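You operate a simulated robot arm through the tools that you are given. There is no shell and no other tool.

The job below is to be done with a simulated robot arm. You get a single attempt, and the scene is never put back.

TASK
Set both heat dials to 50, the time dial to 5 and the speed knob to fast.
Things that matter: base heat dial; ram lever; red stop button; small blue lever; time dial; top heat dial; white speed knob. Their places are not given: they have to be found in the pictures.

It is judged by the outcome, as a careful person would: the job done as asked, and still so three seconds after it is handed in. It fails if anything else is knocked over, pushed out of place, dropped, spilled or broken.

THE ROBOT
A 7-joint arm with a two-finger parallel gripper, fixed in place. Base frame: the origin is on the floor under the middle of its stand, x ahead of it, y to its left, z up. Readings come in cm, rad, newtons and seconds.
With the tool pointing down near the work surface it reaches from about 30 to 86 cm from the base axis. Its first joint turns from -2.496 to 2.496 rad. Payload 3 kg.
The TCP is the grasp point between the finger pads, 3 cm short of the fingertips. In the tool frame z runs along the fingers and y along their closing line. Largest opening 9.4 cm; finger width 2.8, thickness 1; the body of the gripper, 5 by 9.6 cm, starts 5.5 cm behind the TCP.
Orientation is that of the tool frame in the base frame, as a unit quaternion [x, y, z, w]. With the fingers straight down and closing along the base's y, the tool's x points along the base's -x, its y along +y and its z along -z.

THE INTERFACE
- The arm moves only by the tool jog_arm. Its argument "deltas" is a list of rows, each a list of 7 numbers: the shift along the tool's x, y, z in cm, then the turn, a rotation vector about the tool's x, y, z in rad, then the finger opening in cm, from 0 to 9.4. In form: [[dx, dy, dz, ax, ay, az, gripper], ...]. A call has 1 to 20 rows; each row is the pose to reach, as a shift and turn from the pose commanded when the call began, along the tool's axes at that moment. A row lasts 0.2 s, in which the tool goes at most 5 cm and 0.15 rad; a call with a longer step from one row to the next is refused whole, and so is a gripper value outside its range. A pose out of reach is approached as far as the arm can. The call stops where the force on the tool passes 40 N (or 10 N more than at its start, if that is more) or the arm is blocked; 0.2 s more then pass. Each finger travels about 7.2 cm/s and halts on what it meets, pressing with about 43 N; the grip force reading is that of the motor and also rises with nothing between the fingers. The clock runs only during rows and for 0.2 s after the last one: add rows that repeat a pose to give the fingers time. The reply holds the time, the measured pose of the TCP, the force on the tool along the base axes, the opening and the grip force, in the units named above and with some noise, with the torque about the TCP (base axes, N m) and any sound that the robot's microphone picked up.
- Cameras (640 x 400 px; columns grow to the right, rows downward): "scene" is fixed at [21.15, 65.42, 188.78]; the picture's right is [-0.66, -0.75, 0.00], its down [-0.61, 0.54, -0.58] and it looks along [0.43, -0.38, -0.82] (base axes); focal length 309 px, centre (320, 200). "wrist" rides on the gripper at [7.6, 1.4, -10.3] in the tool frame; the picture's right is [-0.18, 0.98, 0.00], its down [-0.75, -0.14, -0.64] and it looks along [-0.63, -0.12, 0.77] (tool axes); focal length 243 px, centre (320, 200).
- grab_frame(camera): a new picture of that camera. It takes no simulated time.
- point_at(camera, pixels): there is no depth. For up to 12 entries [column, row, z] of the newest picture of that camera ("zoom" is the newest enlarged one), the place [x, y] in the base frame at which the ray of that pixel passes the height z, good to about 0.2 cm, but the place of the scene camera against the robot may be out by one fixed shift of up to 1.8 cm in any direction. It takes no simulated time.
- enlarge(camera, box): a new picture of the part [left, top, right, bottom] of that camera's present view, enlarged. It takes no simulated time.
- finish_job(): hands the job in; it is judged then, once.

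Unless the task says otherwise, let go and move clear before handing in.

The tools are called after "Request:" as a command line: name --pt "numbers of a row" for each row, then --argument value for the rest, lists and objects as JSON in quotes. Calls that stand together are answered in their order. jog_arm: Moves the arm, as the interface text tells. Its arguments: {"type":"object","properties":{"deltas":{"type":"array","items":{"type":"array","items":{"type":"number"}}}},"required":["deltas"]} The other tools are called the same way: grab_frame (camera) takes a picture; point_at (camera, pixels) gives the place at which the rays of pixels pass given heights; enlarge (camera, box) takes an enlarged picture of a part of a camera's view; finish_job () hands the job in.

At the start:

```text
time_s: 0.0
tcp_pos: [43.58, 10.9, 132.38]
orientation: [0.0, 1.0, 0.0, 0.0]
contact_force: [-0.1, 0.1, -0.2]
ft_torque: [0.02, 0.01, 0.02]
gripper_width: 9.39
finger_force: 0.1
```

scene: 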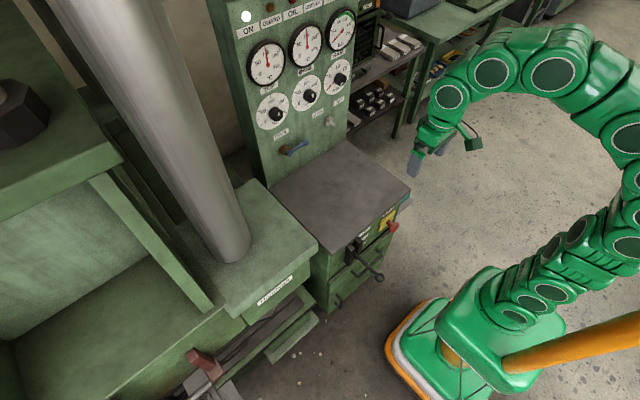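
wrist: 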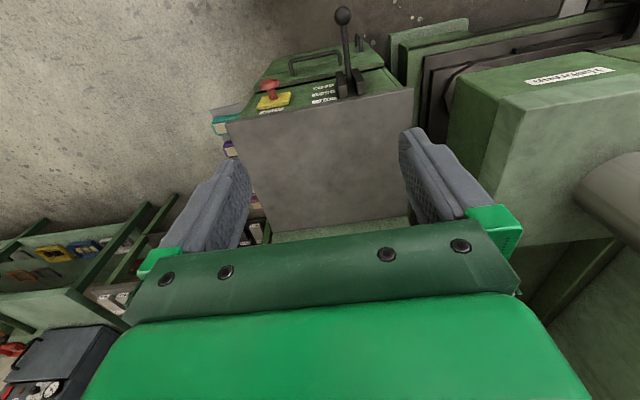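

The scene picture shows a green panel with three gauges (about (266,62), (306,46), (341,30)) and three dials below (272,110), (307,90), (337,74), a blue lever at (293,147) and a whitish knob near (330,120). I'll enlarge that area to read the labels.

Request:
enlarge --camera "scene" --box '[220, 0, 380, 100]'

Request:
enlarge --camera "scene" --box '[240, 60, 368, 140]'

Request:
enlarge --camera "scene" --box '[256, 90, 368, 160]'

```text
4.00 times, centred on (300, 50) of scene
```

zoom: 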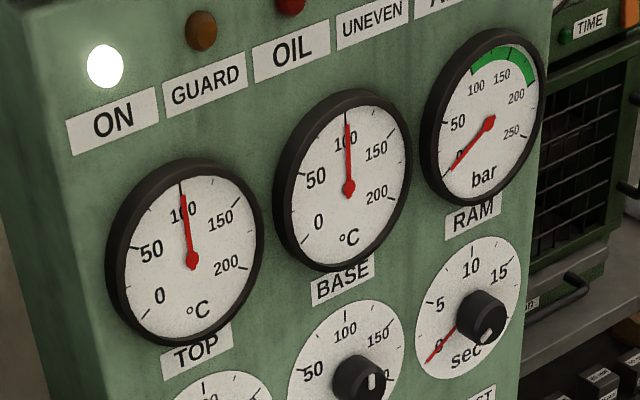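

```text
5.00 times, centred on (304, 100) of scene
```

zoom: 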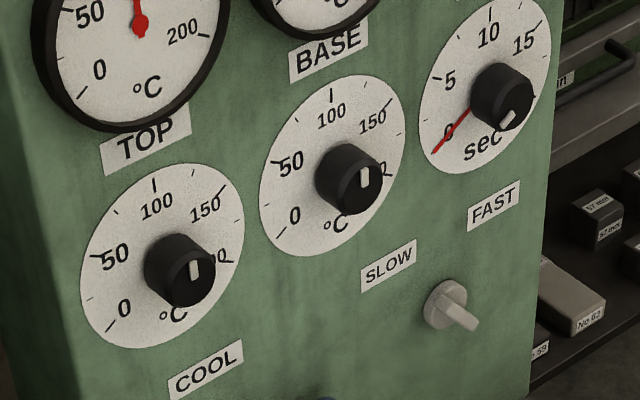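

```text
5.71 times, centred on (312, 125) of scene
```

zoom: 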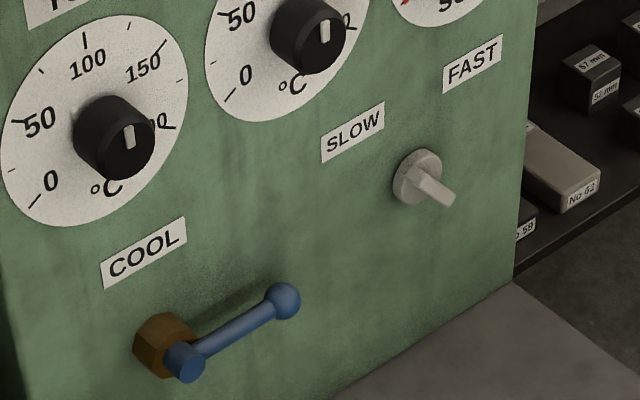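

The panel faces the robot at about x≈91 cm. By triangulation the three dials sit at z≈124 (top y≈24, base y≈10, time y≈-4) and the white knob is near (91,-1,106). I'll pitch the tool to point at the panel from a safe distance, so the wrist camera can see it.

Request:
jog_arm --pt "0 0 0 0 -0.143 0 9.4" --pt "0 0 0 0 -0.286 0 9.4" --pt "0 0 0 0 -0.428 0 9.4" --pt "0 0 0 0 -0.571 0 9.4" --pt "-1 0 1 0 -0.714 0 9.4" --pt "-2 0 2 0 -0.857 0 9.4" --pt "-3 0 3 0 -1.0 0 9.4" --pt "-4 0 4 0 -1.142 0 9.4" --pt "-6 0 5 0 -1.285 0 9.4" --pt "-8 0 6 0 -1.428 0 9.4" --pt "-10 0 8 0 -1.5708 0 9.4" --pt "-10 0 8 0 -1.5708 0 9.4"

```text
time_s: 1.6
tcp_pos: [45.01, 16.15, 127.25]
orientation: [-0.003, 0.901, 0.135, 0.413]
contact_force: [-0.3, -1.1, 0.8]
ft_torque: [0.01, 0.02, 0.0]
gripper_width: 9.41
finger_force: 0.1
stopped in row 8: the arm was blocked; the commanded pose is now the measured one
```

The arm stopped at row 8 with no contact force, and the tool has drifted to y=16, so a joint limit is the likely cause. I'll check both pictures.

Request:
grab_frame --camera "scene"

Request:
grab_frame --camera "wrist"

```text
taken
```

scene: 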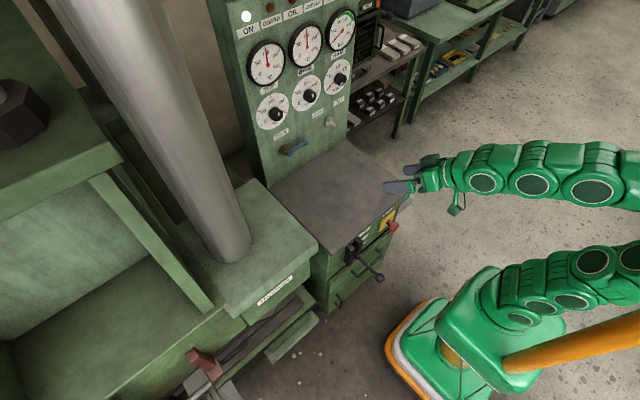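

```text
taken
```

wrist: 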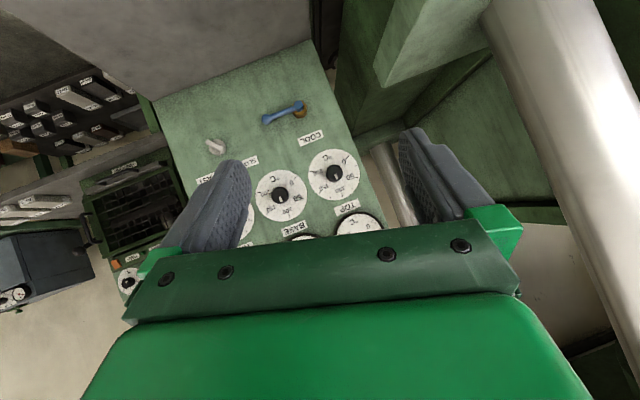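

The wrist picture now shows the panel upside-down, with dials at (280,195) and (335,173). The arm is folded too tightly, so I'll move forward at the current tilt before levelling the tool.

Request:
jog_arm --pt "-1.54 -1.66 1.74 0 0 0 9.4" --pt "-3.09 -3.31 3.48 0 0 0 9.4" --pt "-4.63 -4.97 5.21 0 0 0 9.4" --pt "-6.17 -6.63 6.95 0 0 0 9.4" --pt "-7.72 -8.28 8.69 0 0 0 9.4" --pt "-9.26 -9.94 10.43 0 0 0 9.4"

```text
time_s: 3.0
tcp_pos: [59.91, 8.01, 125.62]
orientation: [-0.002, 0.899, 0.132, 0.417]
contact_force: [0.1, 0.8, -0.3]
ft_torque: [-0.02, 0.01, -0.06]
gripper_width: 9.42
finger_force: 0.2
```

I'm at (60,8,126) and free. Next I'll level the tool to point straight along +x.

Request:
jog_arm --pt "0 0 0 0.032 -0.116 -0.031 9.4" --pt "0 0 0 0.065 -0.233 -0.063 9.4" --pt "0 0 0 0.097 -0.349 -0.094 9.4" --pt "0 0 0 0.129 -0.465 -0.125 9.4" --pt "0 0 0 0.162 -0.582 -0.157 9.4" --pt "0 0 0 0.194 -0.698 -0.188 9.4" --pt "0 0 0 0.194 -0.698 -0.188 9.4"

```text
time_s: 4.6
tcp_pos: [62.35, 5.64, 128.54]
orientation: [0.004, 0.71, -0.003, 0.704]
contact_force: [1.0, 0.1, 0.0]
ft_torque: [0.0, -0.02, -0.01]
gripper_width: 9.39
finger_force: 0.1
out of reach, approached as far as the arm can: row 5, 6, 7
```

The tool is level now, although rows 5–7 were partly out of reach. I'll look at the arm and the panel.

Request:
grab_frame --camera "scene"

Request:
grab_frame --camera "wrist"

```text
taken
```

scene: 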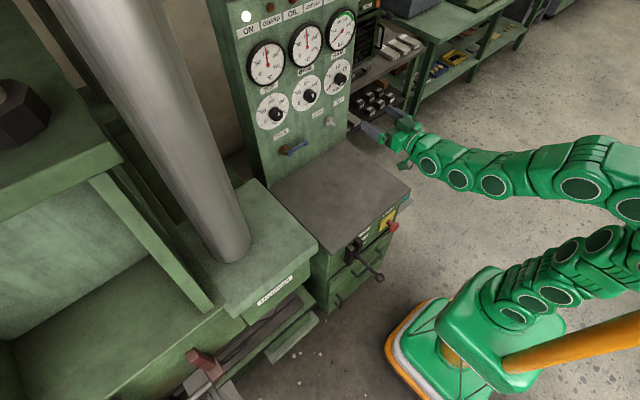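

```text
taken
```

wrist: 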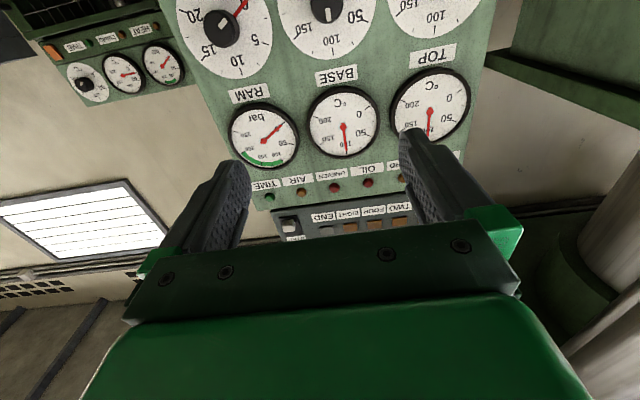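

The wrist picture shows the dials at the top edge, with the panel upside-down. I'll drop about 15 cm at this standoff so that the dial markers and the white knob are all visible.

Request:
jog_arm --pt "3 0 1 0 0 0 9.4" --pt "6 0 2 0 0 0 9.4" --pt "9 0 2 0 0 0 9.4" --pt "12 0 2 0 0 0 9.4" --pt "15 0 2 0 0 0 9.4" --pt "17 0 2 0 0 0 9.4" --pt "17 0 2 0 0 0 9.4"

Request:
grab_frame --camera "wrist"

Request:
grab_frame --camera "scene"

```text
time_s: 6.2
tcp_pos: [70.28, 6.28, 116.18]
orientation: [-0.001, 0.707, 0.002, 0.707]
contact_force: [-0.3, -0.1, 0.3]
ft_torque: [0.0, 0.02, 0.0]
gripper_width: 9.43
finger_force: 0.0
out of reach, approached as far as the arm can: row 1, 2, 3, 4, 5, 6, 7
```

```text
taken
```

wrist: 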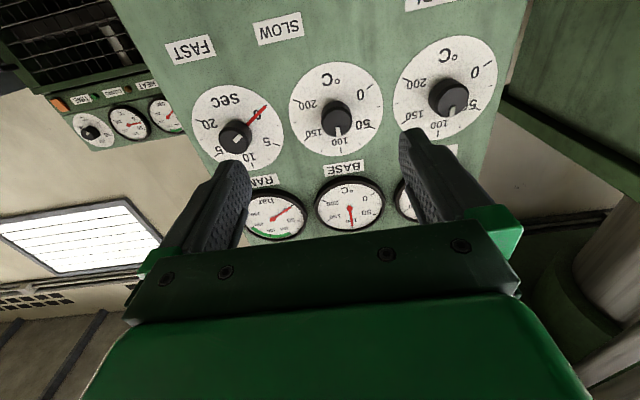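

```text
taken
```

scene: 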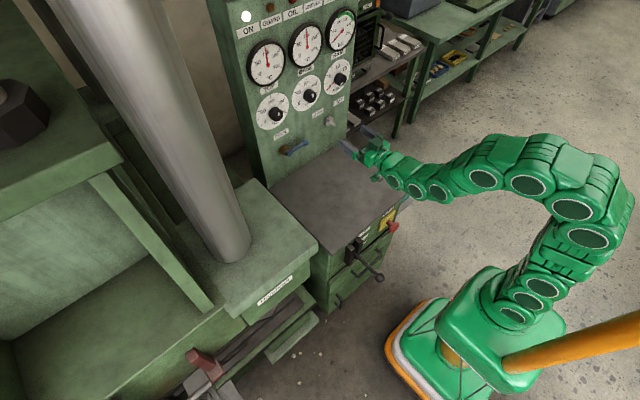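

The dials are now at (235,135), (335,115) and (450,95) in the wrist picture. I'll enlarge them to read the knob marks.

Request:
enlarge --camera "wrist" --box '[176, 60, 336, 160]'

Request:
enlarge --camera "wrist" --box '[272, 55, 432, 155]'

Request:
enlarge --camera "wrist" --box '[372, 30, 532, 130]'

```text
4.00 times, centred on (256, 110) of wrist
```

zoom: 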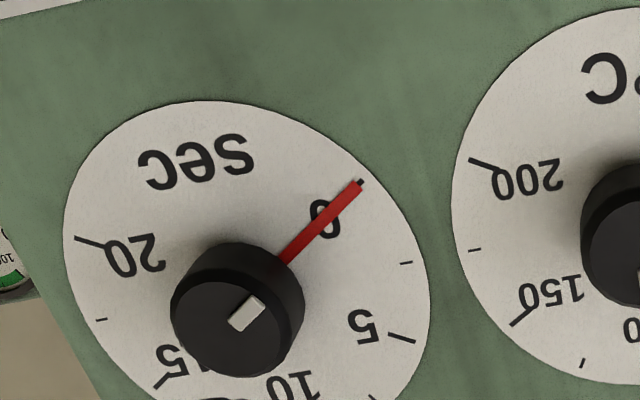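

```text
4.00 times, centred on (352, 105) of wrist
```

zoom: 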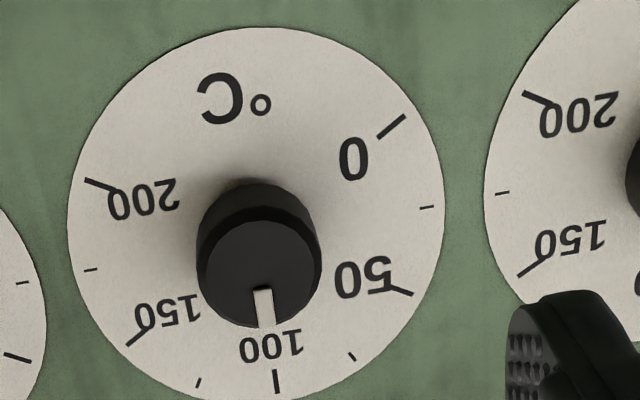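

```text
4.00 times, centred on (452, 80) of wrist
```

zoom: 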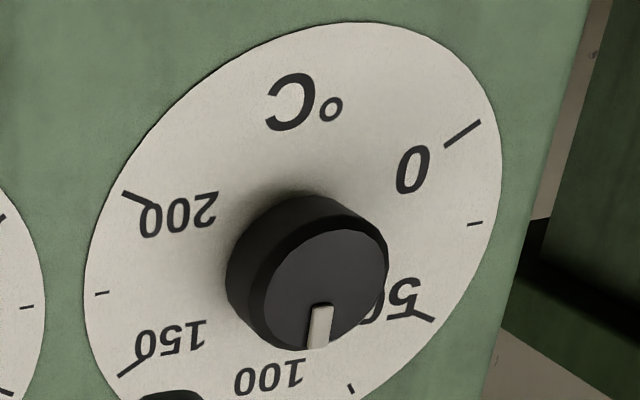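

Both heat knobs' marks point at about 100 (the image is upside-down), and the time knob's mark seems to point towards 0. I'll zoom in further to confirm.

Request:
enlarge --camera "wrist" --box '[196, 95, 276, 145]'

Request:
enlarge --camera "scene" --box '[312, 60, 360, 90]'

Request:
enlarge --camera "scene" --box '[300, 95, 364, 135]'

```text
8.00 times, centred on (236, 120) of wrist
```

zoom: 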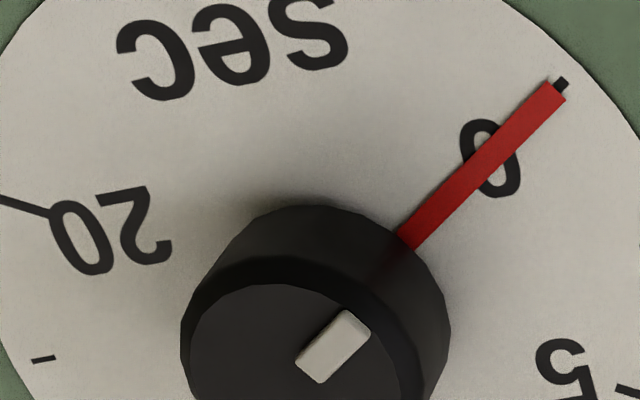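

```text
13.33 times, centred on (336, 75) of scene
```

zoom: 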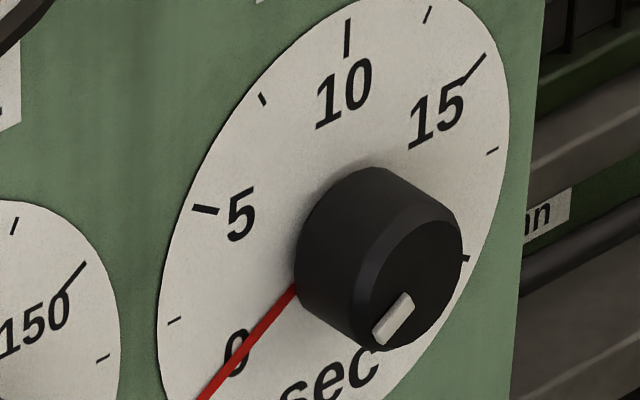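

```text
10.00 times, centred on (332, 115) of scene
```

zoom: 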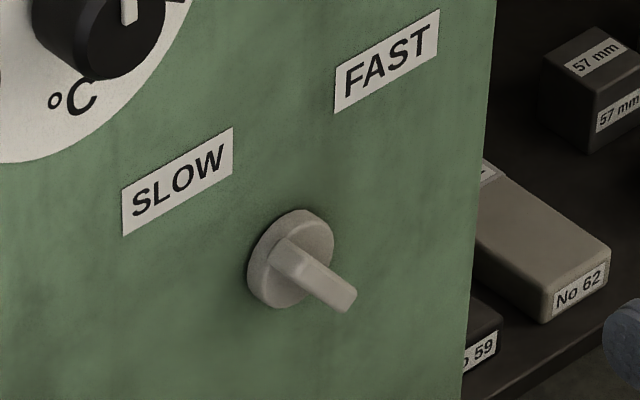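

All set-points are now known: both heat knobs are at 100 and need 50, which is 67.5° counter-clockwise. The time knob is at 0 and needs 5, which is 67.5° clockwise. Next I'll take pixel rays to fix the dial positions and the panel plane precisely.

Request:
grab_frame --camera "wrist"

Request:
point_at --camera "wrist" --pixels '[[373, 84, 118], [373, 84, 120], [293.5, 100, 118], [293.5, 100, 120], [341.3, 153.3, 125], [341.3, 153.3, 130], [337, 123, 120], [337, 123, 125], [202.5, 47.5, 112], [202.5, 47.5, 114]]'

Request:
point_at --camera "scene" --pixels '[[329.2, 120.6, 100], [329.2, 120.6, 110], [337, 77.4, 120], [337, 77.4, 130], [306.4, 93.2, 120], [306.4, 93.2, 130], [272.4, 111.2, 120], [272.4, 111.2, 130], [346.1, 139, 88], [346.1, 139, 90]]'

```text
taken
```

wrist: 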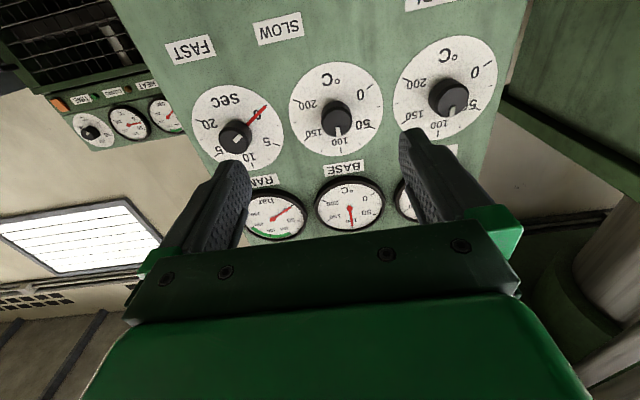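

```text
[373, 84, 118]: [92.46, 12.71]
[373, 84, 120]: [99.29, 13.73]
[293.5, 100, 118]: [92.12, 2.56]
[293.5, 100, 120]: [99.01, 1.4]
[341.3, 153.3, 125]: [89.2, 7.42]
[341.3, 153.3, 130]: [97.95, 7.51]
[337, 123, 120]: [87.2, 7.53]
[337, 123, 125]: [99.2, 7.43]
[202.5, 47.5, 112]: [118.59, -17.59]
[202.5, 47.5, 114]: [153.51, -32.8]
```

```text
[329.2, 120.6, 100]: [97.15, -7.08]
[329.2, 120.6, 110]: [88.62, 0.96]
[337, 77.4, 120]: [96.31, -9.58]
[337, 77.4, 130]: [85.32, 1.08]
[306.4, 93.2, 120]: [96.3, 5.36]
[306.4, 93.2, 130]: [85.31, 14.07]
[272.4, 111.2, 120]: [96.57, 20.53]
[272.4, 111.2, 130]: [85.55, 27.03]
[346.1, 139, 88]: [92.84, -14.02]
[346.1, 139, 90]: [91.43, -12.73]
```

The tick spacing fits a 240° scale with 0 and 200 sitting 30° below horizontal, so each 50 step is 60°. To pin the panel plane I need a second viewpoint, so I'll move 8 cm towards the panel and compare.

Request:
jog_arm --pt "0 0 2 0 0 0 9.4" --pt "0 0 4 0 0 0 9.4" --pt "0 0 6 0 0 0 9.4" --pt "0 0 8 0 0 0 9.4" --pt "0 0 8 0 0 0 9.4"

Request:
grab_frame --camera "wrist"

```text
time_s: 7.4
tcp_pos: [78.19, 6.28, 116.08]
orientation: [0.001, 0.707, 0.0, 0.707]
contact_force: [0.5, 0.5, 0.7]
ft_torque: [0.02, -0.01, -0.01]
gripper_width: 9.4
finger_force: 0.0
```

```text
taken
```

wrist: 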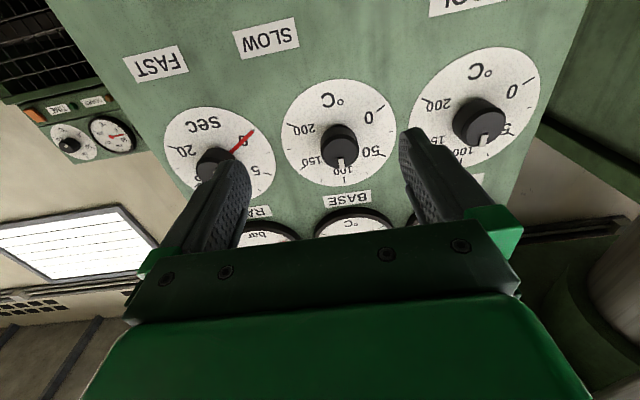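

The arm went exactly 8 cm forward. I'll enlarge the base dial from here to triangulate its ticks.

Request:
enlarge --camera "wrist" --box '[276, 72, 404, 200]'

Request:
enlarge --camera "wrist" --box '[276, 75, 404, 155]'

Request:
enlarge --camera "wrist" --box '[276, 115, 404, 195]'

```text
3.12 times, centred on (340, 136) of wrist
```

zoom: 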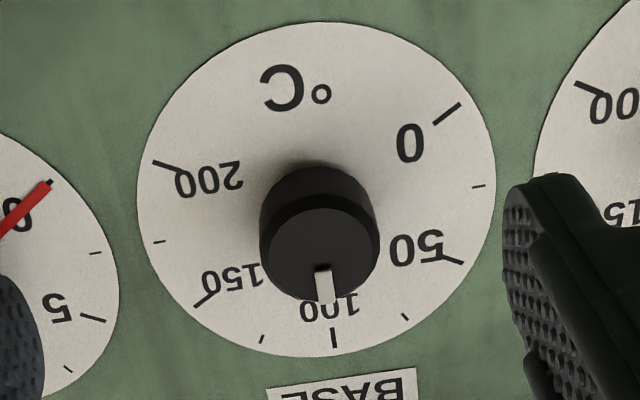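

```text
5.00 times, centred on (340, 115) of wrist
```

zoom: 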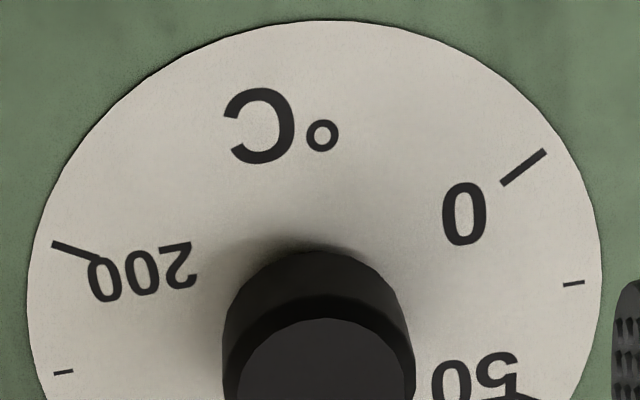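

```text
5.00 times, centred on (340, 155) of wrist
```

zoom: 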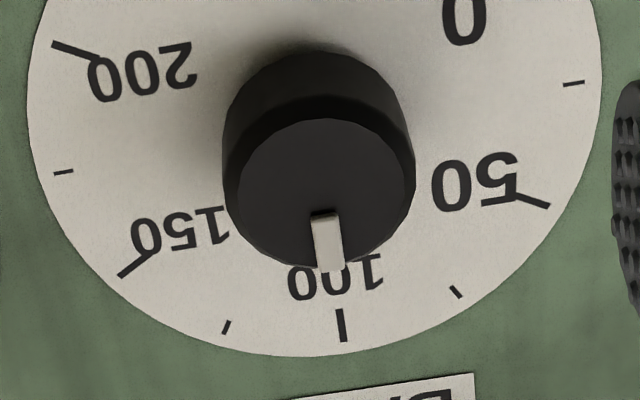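

I'll convert these tick pixels into rays for triangulation against the previous view.

Request:
point_at --camera "wrist" --pixels '[[385.2, 105.2, 116], [385.2, 105.2, 120], [286.6, 123.6, 116], [286.6, 123.6, 120], [344.8, 183.2, 125], [344.8, 183.2, 130], [386, 156.2, 122], [386, 156.2, 126], [299.8, 170.2, 122], [299.8, 170.2, 126], [341, 153.6, 120], [341, 153.6, 124]]'

```text
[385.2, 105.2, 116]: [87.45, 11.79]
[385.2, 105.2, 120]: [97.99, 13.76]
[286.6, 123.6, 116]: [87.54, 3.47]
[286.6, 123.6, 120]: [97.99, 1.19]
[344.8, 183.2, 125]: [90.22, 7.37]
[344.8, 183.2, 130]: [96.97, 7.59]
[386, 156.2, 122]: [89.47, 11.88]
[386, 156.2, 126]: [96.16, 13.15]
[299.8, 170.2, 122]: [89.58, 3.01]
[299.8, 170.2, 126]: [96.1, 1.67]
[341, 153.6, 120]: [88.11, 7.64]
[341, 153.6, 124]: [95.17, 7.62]
```

Combining views, the panel is at x≈93.7, the base knob axis is at y≈7.6, z≈121.4, and its cap is at x≈90.6. I'll line the TCP up with that axis at x≈82 and check centring.

Request:
jog_arm --pt "-2 0.5 1 0 0 0 9.4" --pt "-4 1 2 0 0 0 9.4" --pt "-5.3 1.3 3.8 0 0 0 9.4" --pt "-5.3 1.3 3.8 0 0 0 9.4"

Request:
grab_frame --camera "wrist"

Request:
grab_frame --camera "scene"

```text
time_s: 8.4
tcp_pos: [82.04, 7.62, 121.25]
orientation: [0.0, 0.707, 0.0, 0.707]
contact_force: [-0.1, 0.7, 0.5]
ft_torque: [-0.04, -0.04, -0.02]
gripper_width: 9.41
finger_force: 0.1
```

```text
taken
```

wrist: 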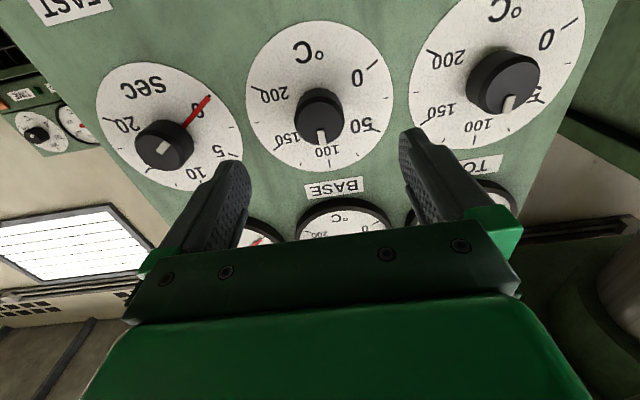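

```text
taken
```

scene: 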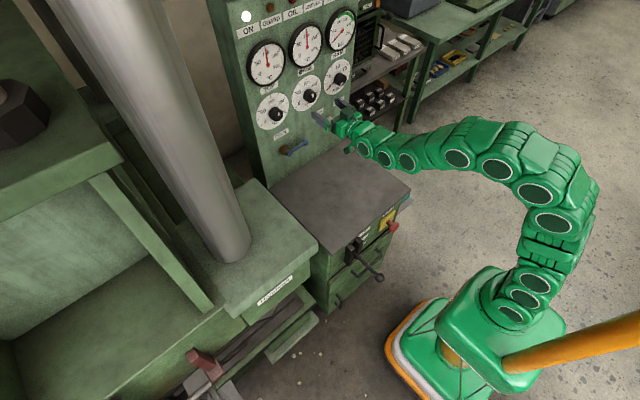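

The base knob's cap is near (319,118), almost on the tool axis. I'll enlarge it to check centring precisely.

Request:
enlarge --camera "wrist" --box '[272, 80, 368, 140]'

Request:
enlarge --camera "wrist" --box '[240, 20, 400, 120]'

Request:
enlarge --camera "wrist" --box '[240, 80, 400, 180]'

```text
6.67 times, centred on (320, 110) of wrist
```

zoom: 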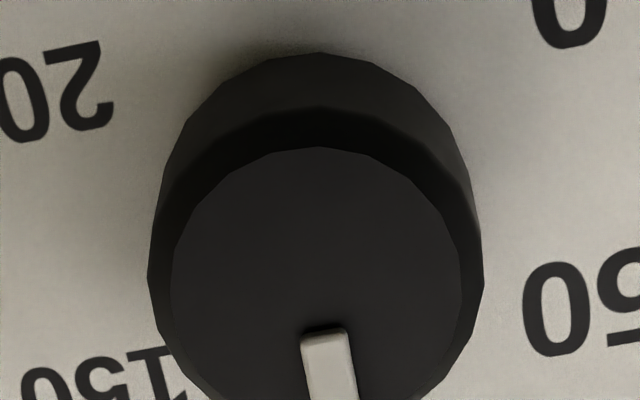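

```text
4.00 times, centred on (320, 70) of wrist
```

zoom: 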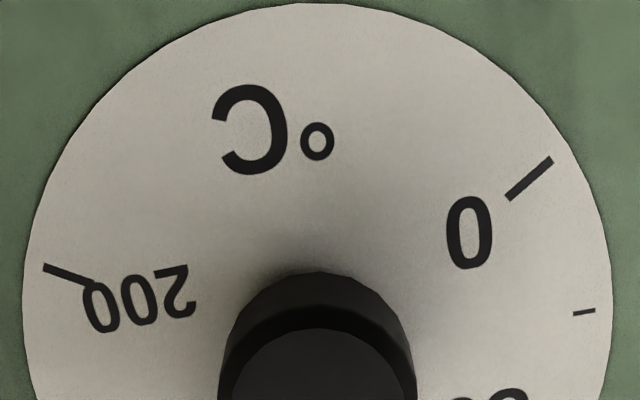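

```text
4.00 times, centred on (320, 130) of wrist
```

zoom: 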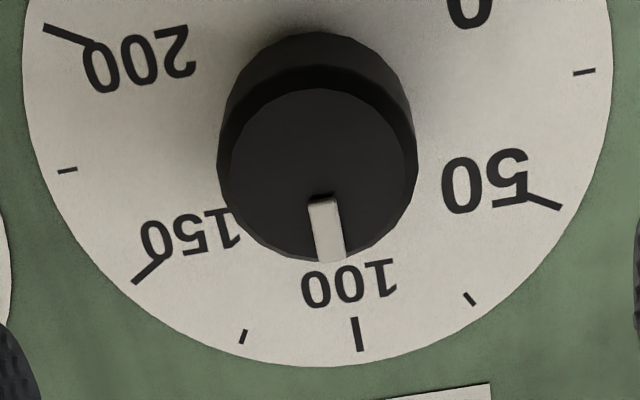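

The knob is centred on the tool axis to within about 1–2 mm, with the cap at (319,123) and a predicted row of 122.8. I'll advance 5 cm so the fingers start to straddle it, and re-check.

Request:
jog_arm --pt "0 0 1.5 0 0 0 9.4" --pt "0 0 3 0 0 0 9.4" --pt "0 0 4.2 0 0 0 9.4" --pt "0 0 5 0 0 0 9.4" --pt "0 0 5 0 0 0 9.4"

Request:
grab_frame --camera "wrist"

Request:
enlarge --camera "scene" --box '[256, 70, 384, 150]'

```text
time_s: 9.6
tcp_pos: [86.96, 7.67, 121.46]
orientation: [0.0, 0.708, 0.001, 0.707]
contact_force: [0.6, 0.0, 0.4]
ft_torque: [0.0, -0.02, -0.01]
gripper_width: 9.4
finger_force: 0.1
```

```text
taken
```

wrist: 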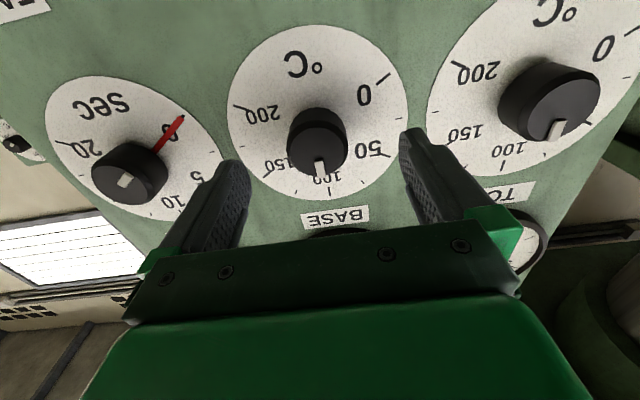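

```text
5.00 times, centred on (320, 110) of scene
```

zoom: 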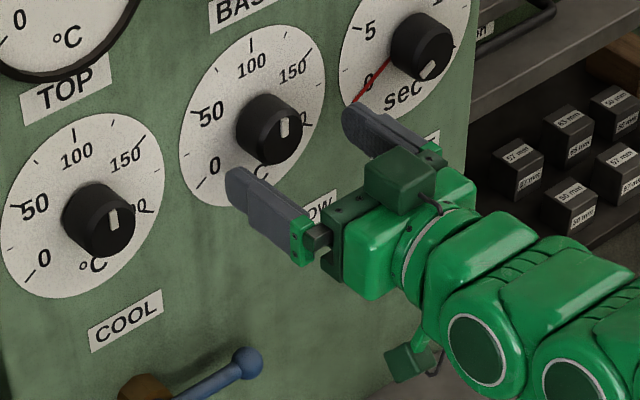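

The fingers are lining up around the base knob. I'll enlarge again to refine the panel distance and centring.

Request:
enlarge --camera "wrist" --box '[224, 20, 416, 140]'

Request:
enlarge --camera "wrist" --box '[240, 100, 400, 200]'

```text
3.33 times, centred on (320, 80) of wrist
```

zoom: 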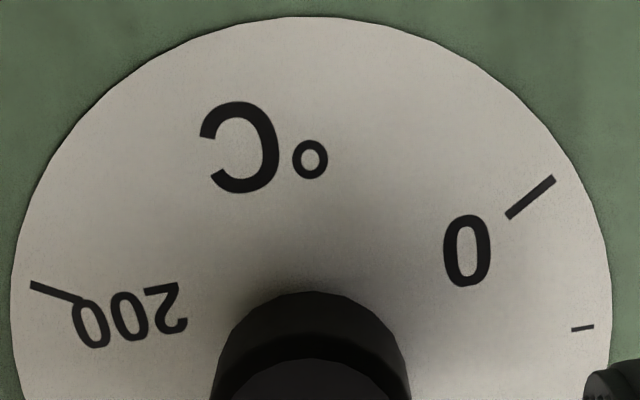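

```text
4.00 times, centred on (320, 150) of wrist
```

zoom: 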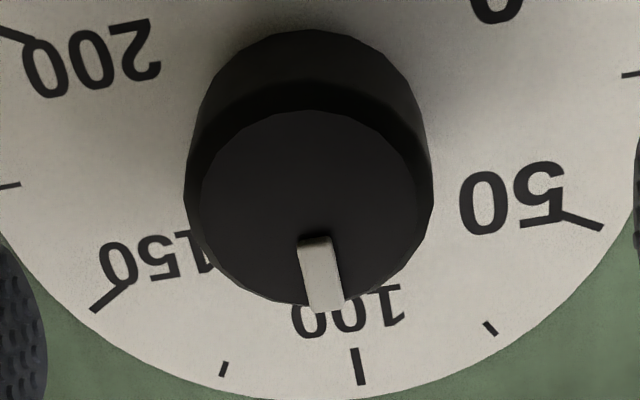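

Combining views gives panel x≈93.8, knob axis (y≈7.5, z≈121.5) and cap x≈90.8. I'll pre-roll +30°, which leaves room for the counter-clockwise turn, then slide the open fingers over the knob with the tips short of the panel.

Request:
jog_arm --pt "0 -0.13 0 0 0 0.131 9.4" --pt "0 -0.13 0 0 0 0.262 9.4" --pt "0 -0.13 0 0 0 0.393 9.4" --pt "0 -0.13 0 0 0 0.524 9.4" --pt "0 -0.13 0.8 0 0 0.524 9.4" --pt "0 -0.13 1.6 0 0 0.524 9.4" --pt "0 -0.13 2.3 0 0 0.524 9.4" --pt "0 -0.13 2.9 0 0 0.524 9.4" --pt "0 -0.13 2.9 0 0 0.524 9.4"

Request:
grab_frame --camera "wrist"

Request:
enlarge --camera "scene" --box '[256, 70, 384, 150]'

```text
time_s: 11.6
tcp_pos: [89.79, 7.64, 121.44]
orientation: [0.184, 0.683, 0.184, 0.682]
contact_force: [-0.8, -0.2, -0.4]
ft_torque: [0.0, -0.01, 0.01]
gripper_width: 9.4
finger_force: 0.1
```

```text
taken
```

wrist: 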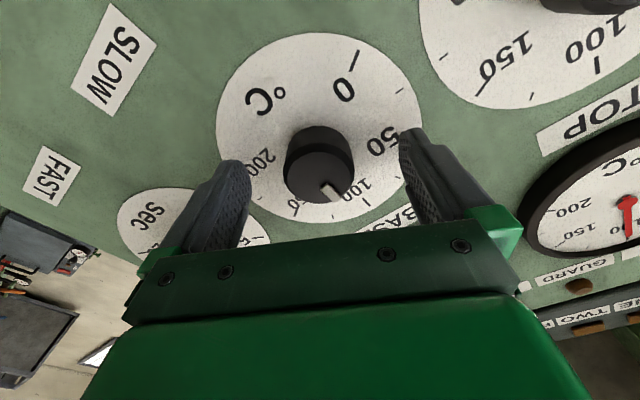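

```text
5.00 times, centred on (320, 110) of scene
```

zoom: 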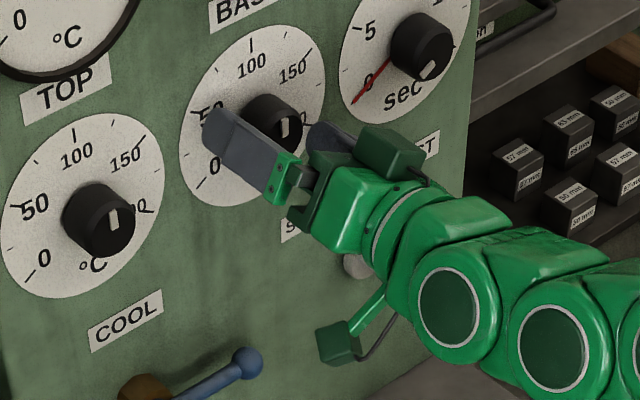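

The knob is centred between the fingers: cap ≈(321,178), expected (320,176). I'll close on it now.

Request:
jog_arm --pt "0 0 0 0 0 0 6" --pt "0 0 0 0 0 0 4.6" --pt "0 0 0 0 0 0 3" --pt "0 0 0 0 0 0 3" --pt "0 0 0 0 0 0 3"

Request:
grab_frame --camera "wrist"

```text
time_s: 12.8
tcp_pos: [89.83, 7.63, 121.34]
orientation: [0.184, 0.683, 0.184, 0.682]
contact_force: [-5.1, -10.4, -6.4]
ft_torque: [0.01, 0.11, -0.39]
gripper_width: 4.13
finger_force: 45.6
```

```text
taken
```

wrist: 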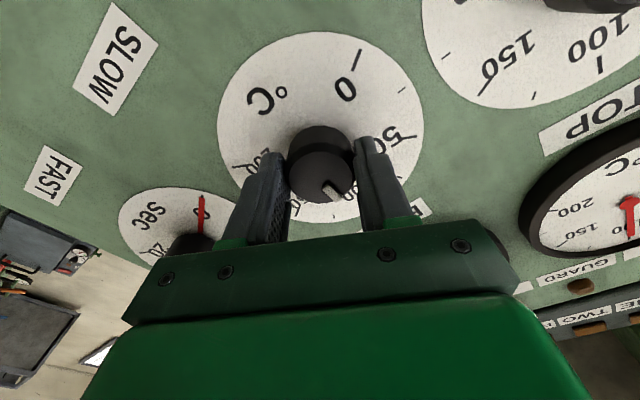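

The knob is gripped at 4.13 cm wide, with a small side force pointing to a ~1 mm offset. I'll ease that out and turn 60° counter-clockwise.

Request:
jog_arm --pt "0 -0.1 0 0 0 0 3" --pt "0 -0.1 0 0 0 -0.087 3" --pt "0 -0.1 0 0 0 -0.174 3" --pt "0 -0.1 0 0 0 -0.262 3" --pt "0 -0.1 0 0 0 -0.349 3" --pt "0 -0.1 0 0 0 -0.436 3" --pt "0 -0.1 0 0 0 -0.524 3" --pt "0 -0.1 0 0 0 -0.611 3" --pt "0 -0.1 0 0 0 -0.698 3" --pt "0 -0.1 0 0 0 -0.785 3" --pt "0 -0.1 0 0 0 -0.873 3" --pt "0 -0.1 0 0 0 -0.96 3" --pt "0 -0.1 0 0 0 -1.047 3" --pt "0 -0.1 0 0 0 -1.047 3"

Request:
grab_frame --camera "wrist"

Request:
enlarge --camera "scene" --box '[256, 70, 384, 150]'

```text
time_s: 14.1
tcp_pos: [89.93, 7.45, 121.3]
orientation: [0.062, 0.705, 0.064, 0.703]
contact_force: [-16.5, 0.2, -0.5]
ft_torque: [0.03, 0.57, 0.01]
gripper_width: 4.14
finger_force: 45.0
stopped in row 6: the force on the tool passed its limit at 44 N (the readings are from after the stop); the commanded pose is now the measured one
```

```text
taken
```

wrist: 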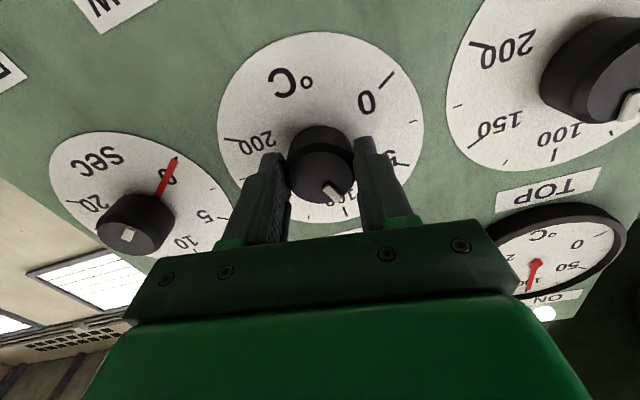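

```text
5.00 times, centred on (320, 110) of scene
```

zoom: 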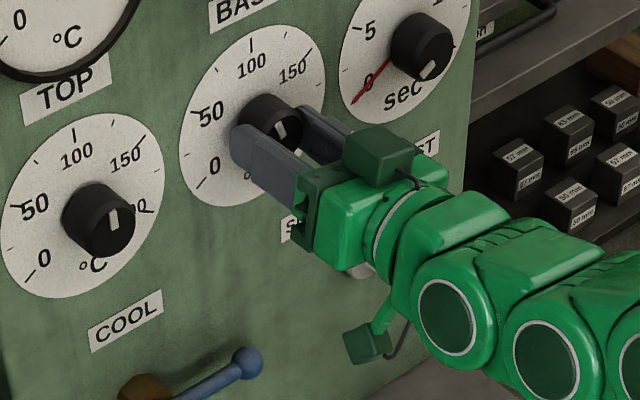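

The turn stopped at about 20° of 60° because the tool pushed against the panel along x (-16 N), so the fingertips are probably rubbing the dial face. The side forces are now near zero, so centring is good. I'll release, back off 0.7 cm, and re-read the dial.

Request:
jog_arm --pt "0 0 0 0 0 0 6" --pt "0 0 0 0 0 0 7" --pt "0 0 -0.4 0 0 0 7" --pt "0 0 -0.7 0 0 0 7" --pt "0 0 -0.7 0 0 0 7"

Request:
grab_frame --camera "wrist"

Request:
enlarge --camera "wrist" --box '[240, 100, 400, 200]'

Request:
enlarge --camera "scene" --box '[288, 80, 352, 120]'

```text
time_s: 15.3
tcp_pos: [89.11, 7.5, 121.28]
orientation: [0.063, 0.705, 0.062, 0.703]
contact_force: [-0.4, -1.3, -0.7]
ft_torque: [0.01, 0.02, 0.02]
gripper_width: 7.02
finger_force: 0.1
```

```text
taken
```

wrist: 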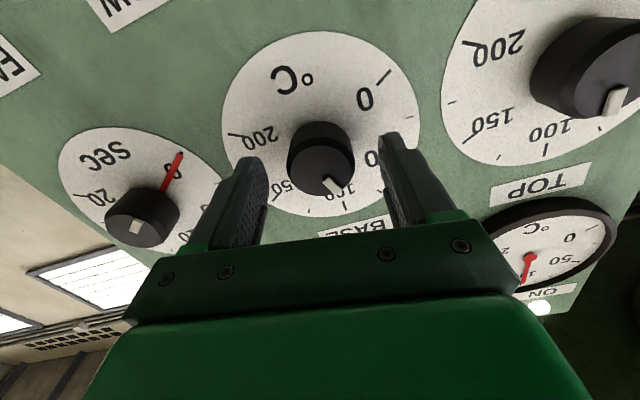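

```text
4.00 times, centred on (320, 150) of wrist
```

zoom: 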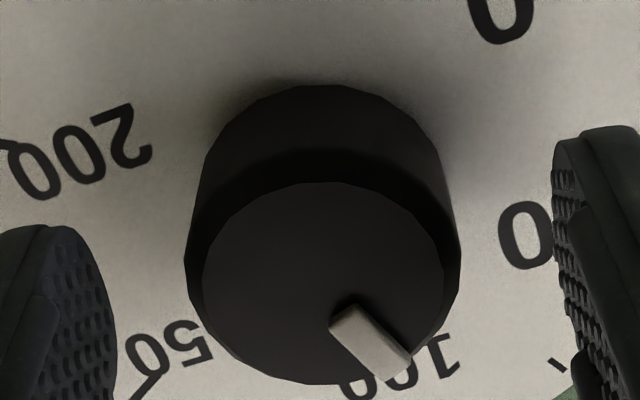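

```text
10.00 times, centred on (320, 100) of scene
```

zoom: 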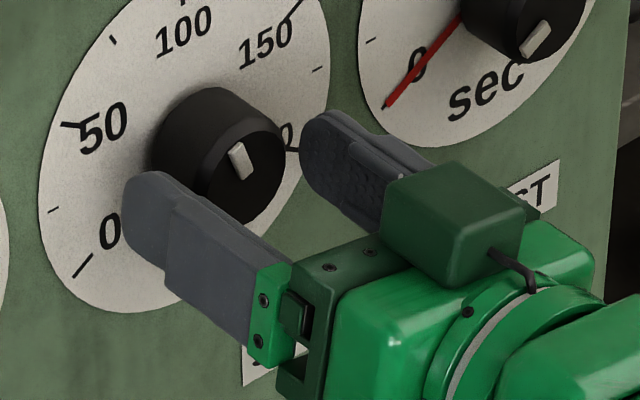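

The mark has turned about 20° and follows the gripper properly. I'll regrip here, 0.8 cm further out, and continue in a smaller increment.

Request:
jog_arm --pt "0 0 0 0 0 0 4.6" --pt "0 0 0 0 0 0 3" --pt "0 0 0 0 0 0 3" --pt "0 0 0 0 0 0 3"

Request:
jog_arm --pt "0 0 0 0 0 -0.06 3" --pt "0 0 0 0 0 -0.12 3" --pt "0 0 0 0 0 -0.18 3" --pt "0 0 0 0 0 -0.24 3" --pt "0 0 0 0 0 -0.3 3"

```text
time_s: 16.3
tcp_pos: [89.13, 7.6, 121.16]
orientation: [0.061, 0.705, 0.063, 0.704]
contact_force: [0.4, 1.4, 0.9]
ft_torque: [-0.01, -0.07, 0.02]
gripper_width: 4.15
finger_force: 45.0
```

```text
time_s: 17.0
tcp_pos: [89.05, 7.52, 121.3]
orientation: [0.008, 0.708, 0.01, 0.706]
contact_force: [-24.7, -1.5, 0.5]
ft_torque: [0.0, 0.92, 0.04]
gripper_width: 4.12
finger_force: 45.0
stopped in row 3: the force on the tool passed its limit at 41 N (the readings are from after the stop); the commanded pose is now the measured one
```

The turn again produced an axial push (-25 N in x) after about 9°, even though the tips are well clear of the panel. I'll hold still to see whether that force relaxes.

Request:
jog_arm --pt "0 0 0 0 0 0 3" --pt "0 0 0 0 0 0 3" --pt "0 0 0 0 0 0 3"

Request:
grab_frame --camera "scene"

Request:
grab_frame --camera "wrist"

```text
time_s: 17.8
tcp_pos: [89.08, 7.48, 121.38]
orientation: [0.008, 0.708, 0.009, 0.706]
contact_force: [-29.4, -1.7, 0.0]
ft_torque: [0.01, 0.05, -0.05]
gripper_width: 4.13
finger_force: 44.7
```

```text
taken
```

scene: 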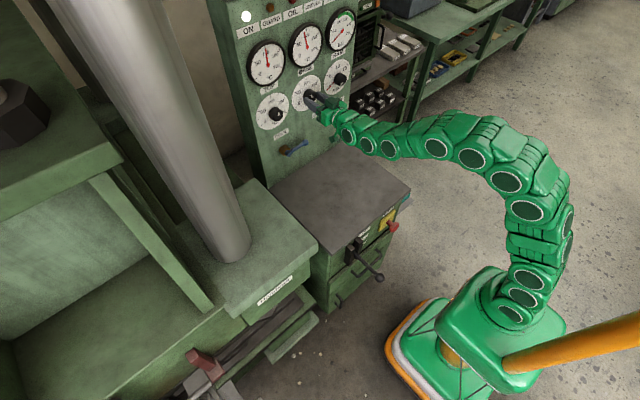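

```text
taken
```

wrist: 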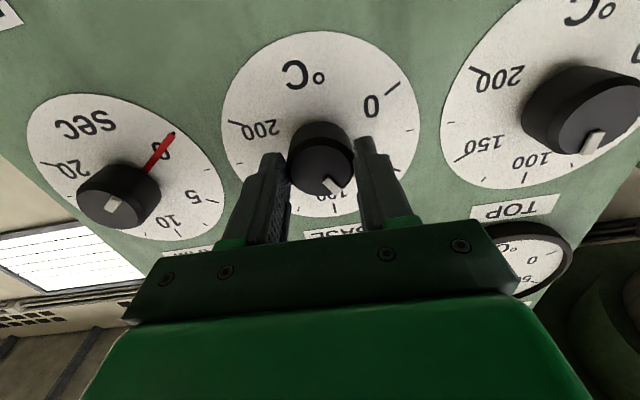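

The torque vanished but a steady -29 N axial preload remains, so the arm is simply stiff and its hold point is ~1 mm too deep. I'll ease the grip command to see whether the pads can slip axially, and pull back 1 mm.

Request:
jog_arm --pt "0 0 0 0 0 0 4.1" --pt "0 0 -0.05 0 0 0 4.1" --pt "0 0 -0.1 0 0 0 4.1" --pt "0 0 -0.1 0 0 0 4.1"

```text
time_s: 18.8
tcp_pos: [89.09, 7.46, 121.25]
orientation: [0.008, 0.708, 0.01, 0.706]
contact_force: [1.8, -1.5, -0.1]
ft_torque: [0.0, 0.0, -0.06]
gripper_width: 4.21
finger_force: 0.5
```

With a 4.1 command the axial force drops to ~0 and the grip is essentially loose. I'll probe intermediate commands for a moderate grip.

Request:
jog_arm --pt "0 0 0 0 0 0 4.0" --pt "0 0 0 0 0 0 4.0" --pt "0 0 0 0 0 0 4.0"

Request:
jog_arm --pt "0 0 0 0 0 0 3.9" --pt "0 0 0 0 0 0 3.9" --pt "0 0 0 0 0 0 3.9"

Request:
jog_arm --pt "0 0 0 0 0 0 3.8" --pt "0 0 0 0 0 0 3.8" --pt "0 0 0 0 0 0 3.8"

```text
time_s: 19.6
tcp_pos: [89.08, 7.51, 121.33]
orientation: [0.009, 0.708, 0.009, 0.706]
contact_force: [0.5, -2.8, -1.6]
ft_torque: [0.02, -0.06, -0.09]
gripper_width: 4.13
finger_force: 45.3
```

```text
time_s: 20.4
tcp_pos: [88.97, 7.52, 121.11]
orientation: [0.008, 0.708, 0.01, 0.706]
contact_force: [-0.1, -3.7, -1.4]
ft_torque: [0.03, 0.04, -0.11]
gripper_width: 4.13
finger_force: 44.8
```

```text
time_s: 21.2
tcp_pos: [88.95, 7.58, 121.3]
orientation: [0.009, 0.708, 0.009, 0.706]
contact_force: [-0.8, -2.4, -2.9]
ft_torque: [0.01, 0.0, -0.15]
gripper_width: 4.15
finger_force: 44.8
```

The grip is at full pressure with almost zero axial load now. I'll turn slowly at 0.02 rad per row to keep tracking error small.

Request:
jog_arm --pt "0 0 0 0 0 -0.02 3.8" --pt "0 0 0 0 0 -0.04 3.8" --pt "0 0 0 0 0 -0.06 3.8" --pt "0 0 0 0 0 -0.08 3.8" --pt "0 0 0 0 0 -0.1 3.8" --pt "0 0 0 0 0 -0.12 3.8" --pt "0 0 0 0 0 -0.14 3.8" --pt "0 0 0 0 0 -0.16 3.8" --pt "0 0 0 0 0 -0.18 3.8" --pt "0 0 0 0 0 -0.2 3.8" --pt "0 0 0 0 0 -0.2 3.8"

```text
time_s: 23.6
tcp_pos: [89.03, 7.5, 121.32]
orientation: [-0.062, 0.705, -0.062, 0.703]
contact_force: [0.0, -3.5, -0.3]
ft_torque: [0.02, -0.18, -0.21]
gripper_width: 4.14
finger_force: 45.2
```

Slow turning works, with no axial force, and total turned is now ~40°. I'll do the remaining 20° the same way.

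Request:
jog_arm --pt "0 0 0 0 0 -0.02 3.8" --pt "0 0 0 0 0 -0.04 3.8" --pt "0 0 0 0 0 -0.06 3.8" --pt "0 0 0 0 0 -0.08 3.8" --pt "0 0 0 0 0 -0.1 3.8" --pt "0 0 0 0 0 -0.12 3.8" --pt "0 0 0 0 0 -0.14 3.8" --pt "0 0 0 0 0 -0.16 3.8" --pt "0 0 0 0 0 -0.18 3.8" --pt "0 0 0 0 0 -0.2 3.8" --pt "0 0 0 0 0 -0.22 3.8" --pt "0 0 0 0 0 -0.24 3.8" --pt "0 0 0 0 0 -0.26 3.8" --pt "0 0 0 0 0 -0.28 3.8" --pt "0 0 0 0 0 -0.3 3.8" --pt "0 0 0 0 0 -0.32 3.8" --pt "0 0 0 0 0 -0.335 3.8" --pt "0 0 0 0 0 -0.35 3.8" --pt "0 0 0 0 0 -0.35 3.8" --pt "0 0 0 0 0 -0.35 3.8"

Request:
grab_frame --camera "wrist"

Request:
enlarge --camera "scene" --box '[288, 75, 352, 115]'

Request:
enlarge --camera "wrist" --box '[224, 80, 416, 200]'

```text
time_s: 27.8
tcp_pos: [89.05, 7.43, 121.14]
orientation: [-0.183, 0.684, -0.183, 0.682]
contact_force: [-22.0, -21.7, 1.4]
ft_torque: [0.04, -0.27, -0.61]
gripper_width: 4.16
finger_force: 45.4
```

```text
taken
```

wrist: 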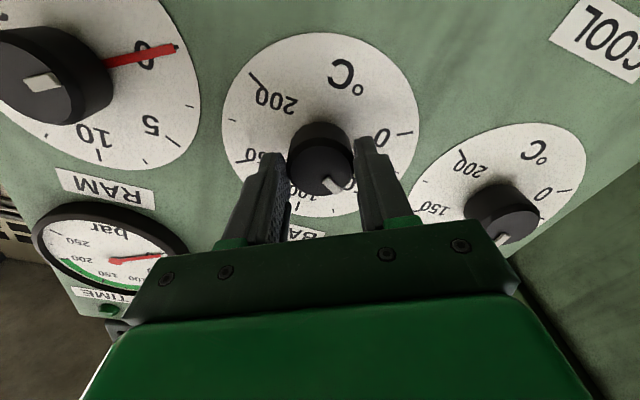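

```text
10.00 times, centred on (320, 95) of scene
```

zoom: 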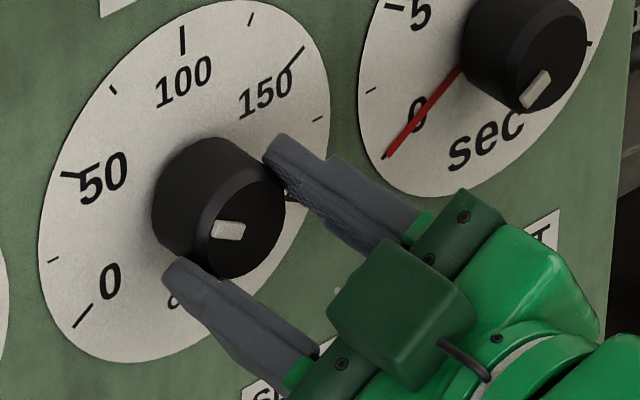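

```text
3.33 times, centred on (320, 140) of wrist
```

zoom: 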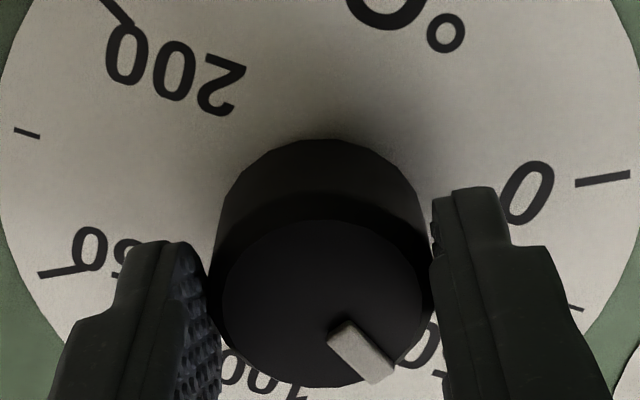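

Roll is at -30°, so the knob should have turned 60°, and in the scene picture the mark now points towards 50. I'll open, back off, level the roll, and read the dial.

Request:
jog_arm --pt "0 0 0 0 0 0 6" --pt "0 0 0 0 0 0 8" --pt "0 0 -1.5 0 0 0 9.4" --pt "0 0 -3 0 0 0 9.4" --pt "0 0 -5 0 0 0 9.4" --pt "0 0 -7 0 0 0.1 9.4" --pt "0 0 -7 0 0 0.2 9.4" --pt "0 0 -7 0 0 0.3 9.4" --pt "0 0 -7 0 0 0.4 9.4" --pt "0 0 -7 0 0 0.525 9.4" --pt "0 0 -7 0 0 0.525 9.4"

Request:
grab_frame --camera "wrist"

Request:
enlarge --camera "wrist" --box '[240, 80, 400, 180]'

Request:
enlarge --camera "scene" --box '[288, 75, 336, 105]'

```text
time_s: 30.2
tcp_pos: [82.07, 7.48, 121.24]
orientation: [0.0, 0.708, 0.001, 0.706]
contact_force: [0.8, -0.3, 1.0]
ft_torque: [-0.01, 0.02, -0.02]
gripper_width: 9.4
finger_force: 0.0
```

```text
taken
```

wrist: 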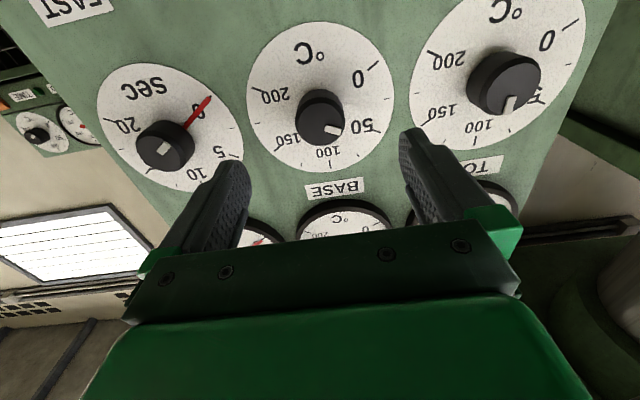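

```text
4.00 times, centred on (320, 130) of wrist
```

zoom: 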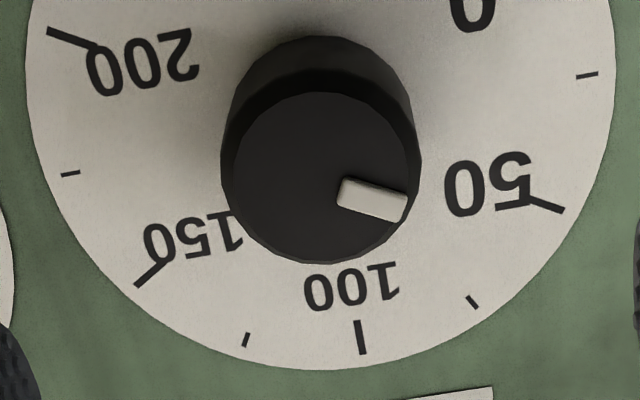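

```text
13.33 times, centred on (312, 90) of scene
```

zoom: 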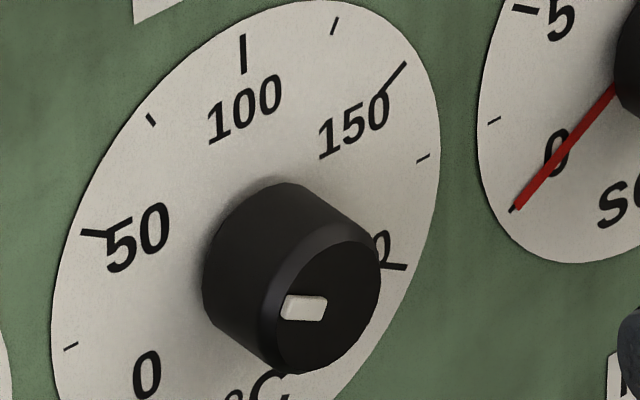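

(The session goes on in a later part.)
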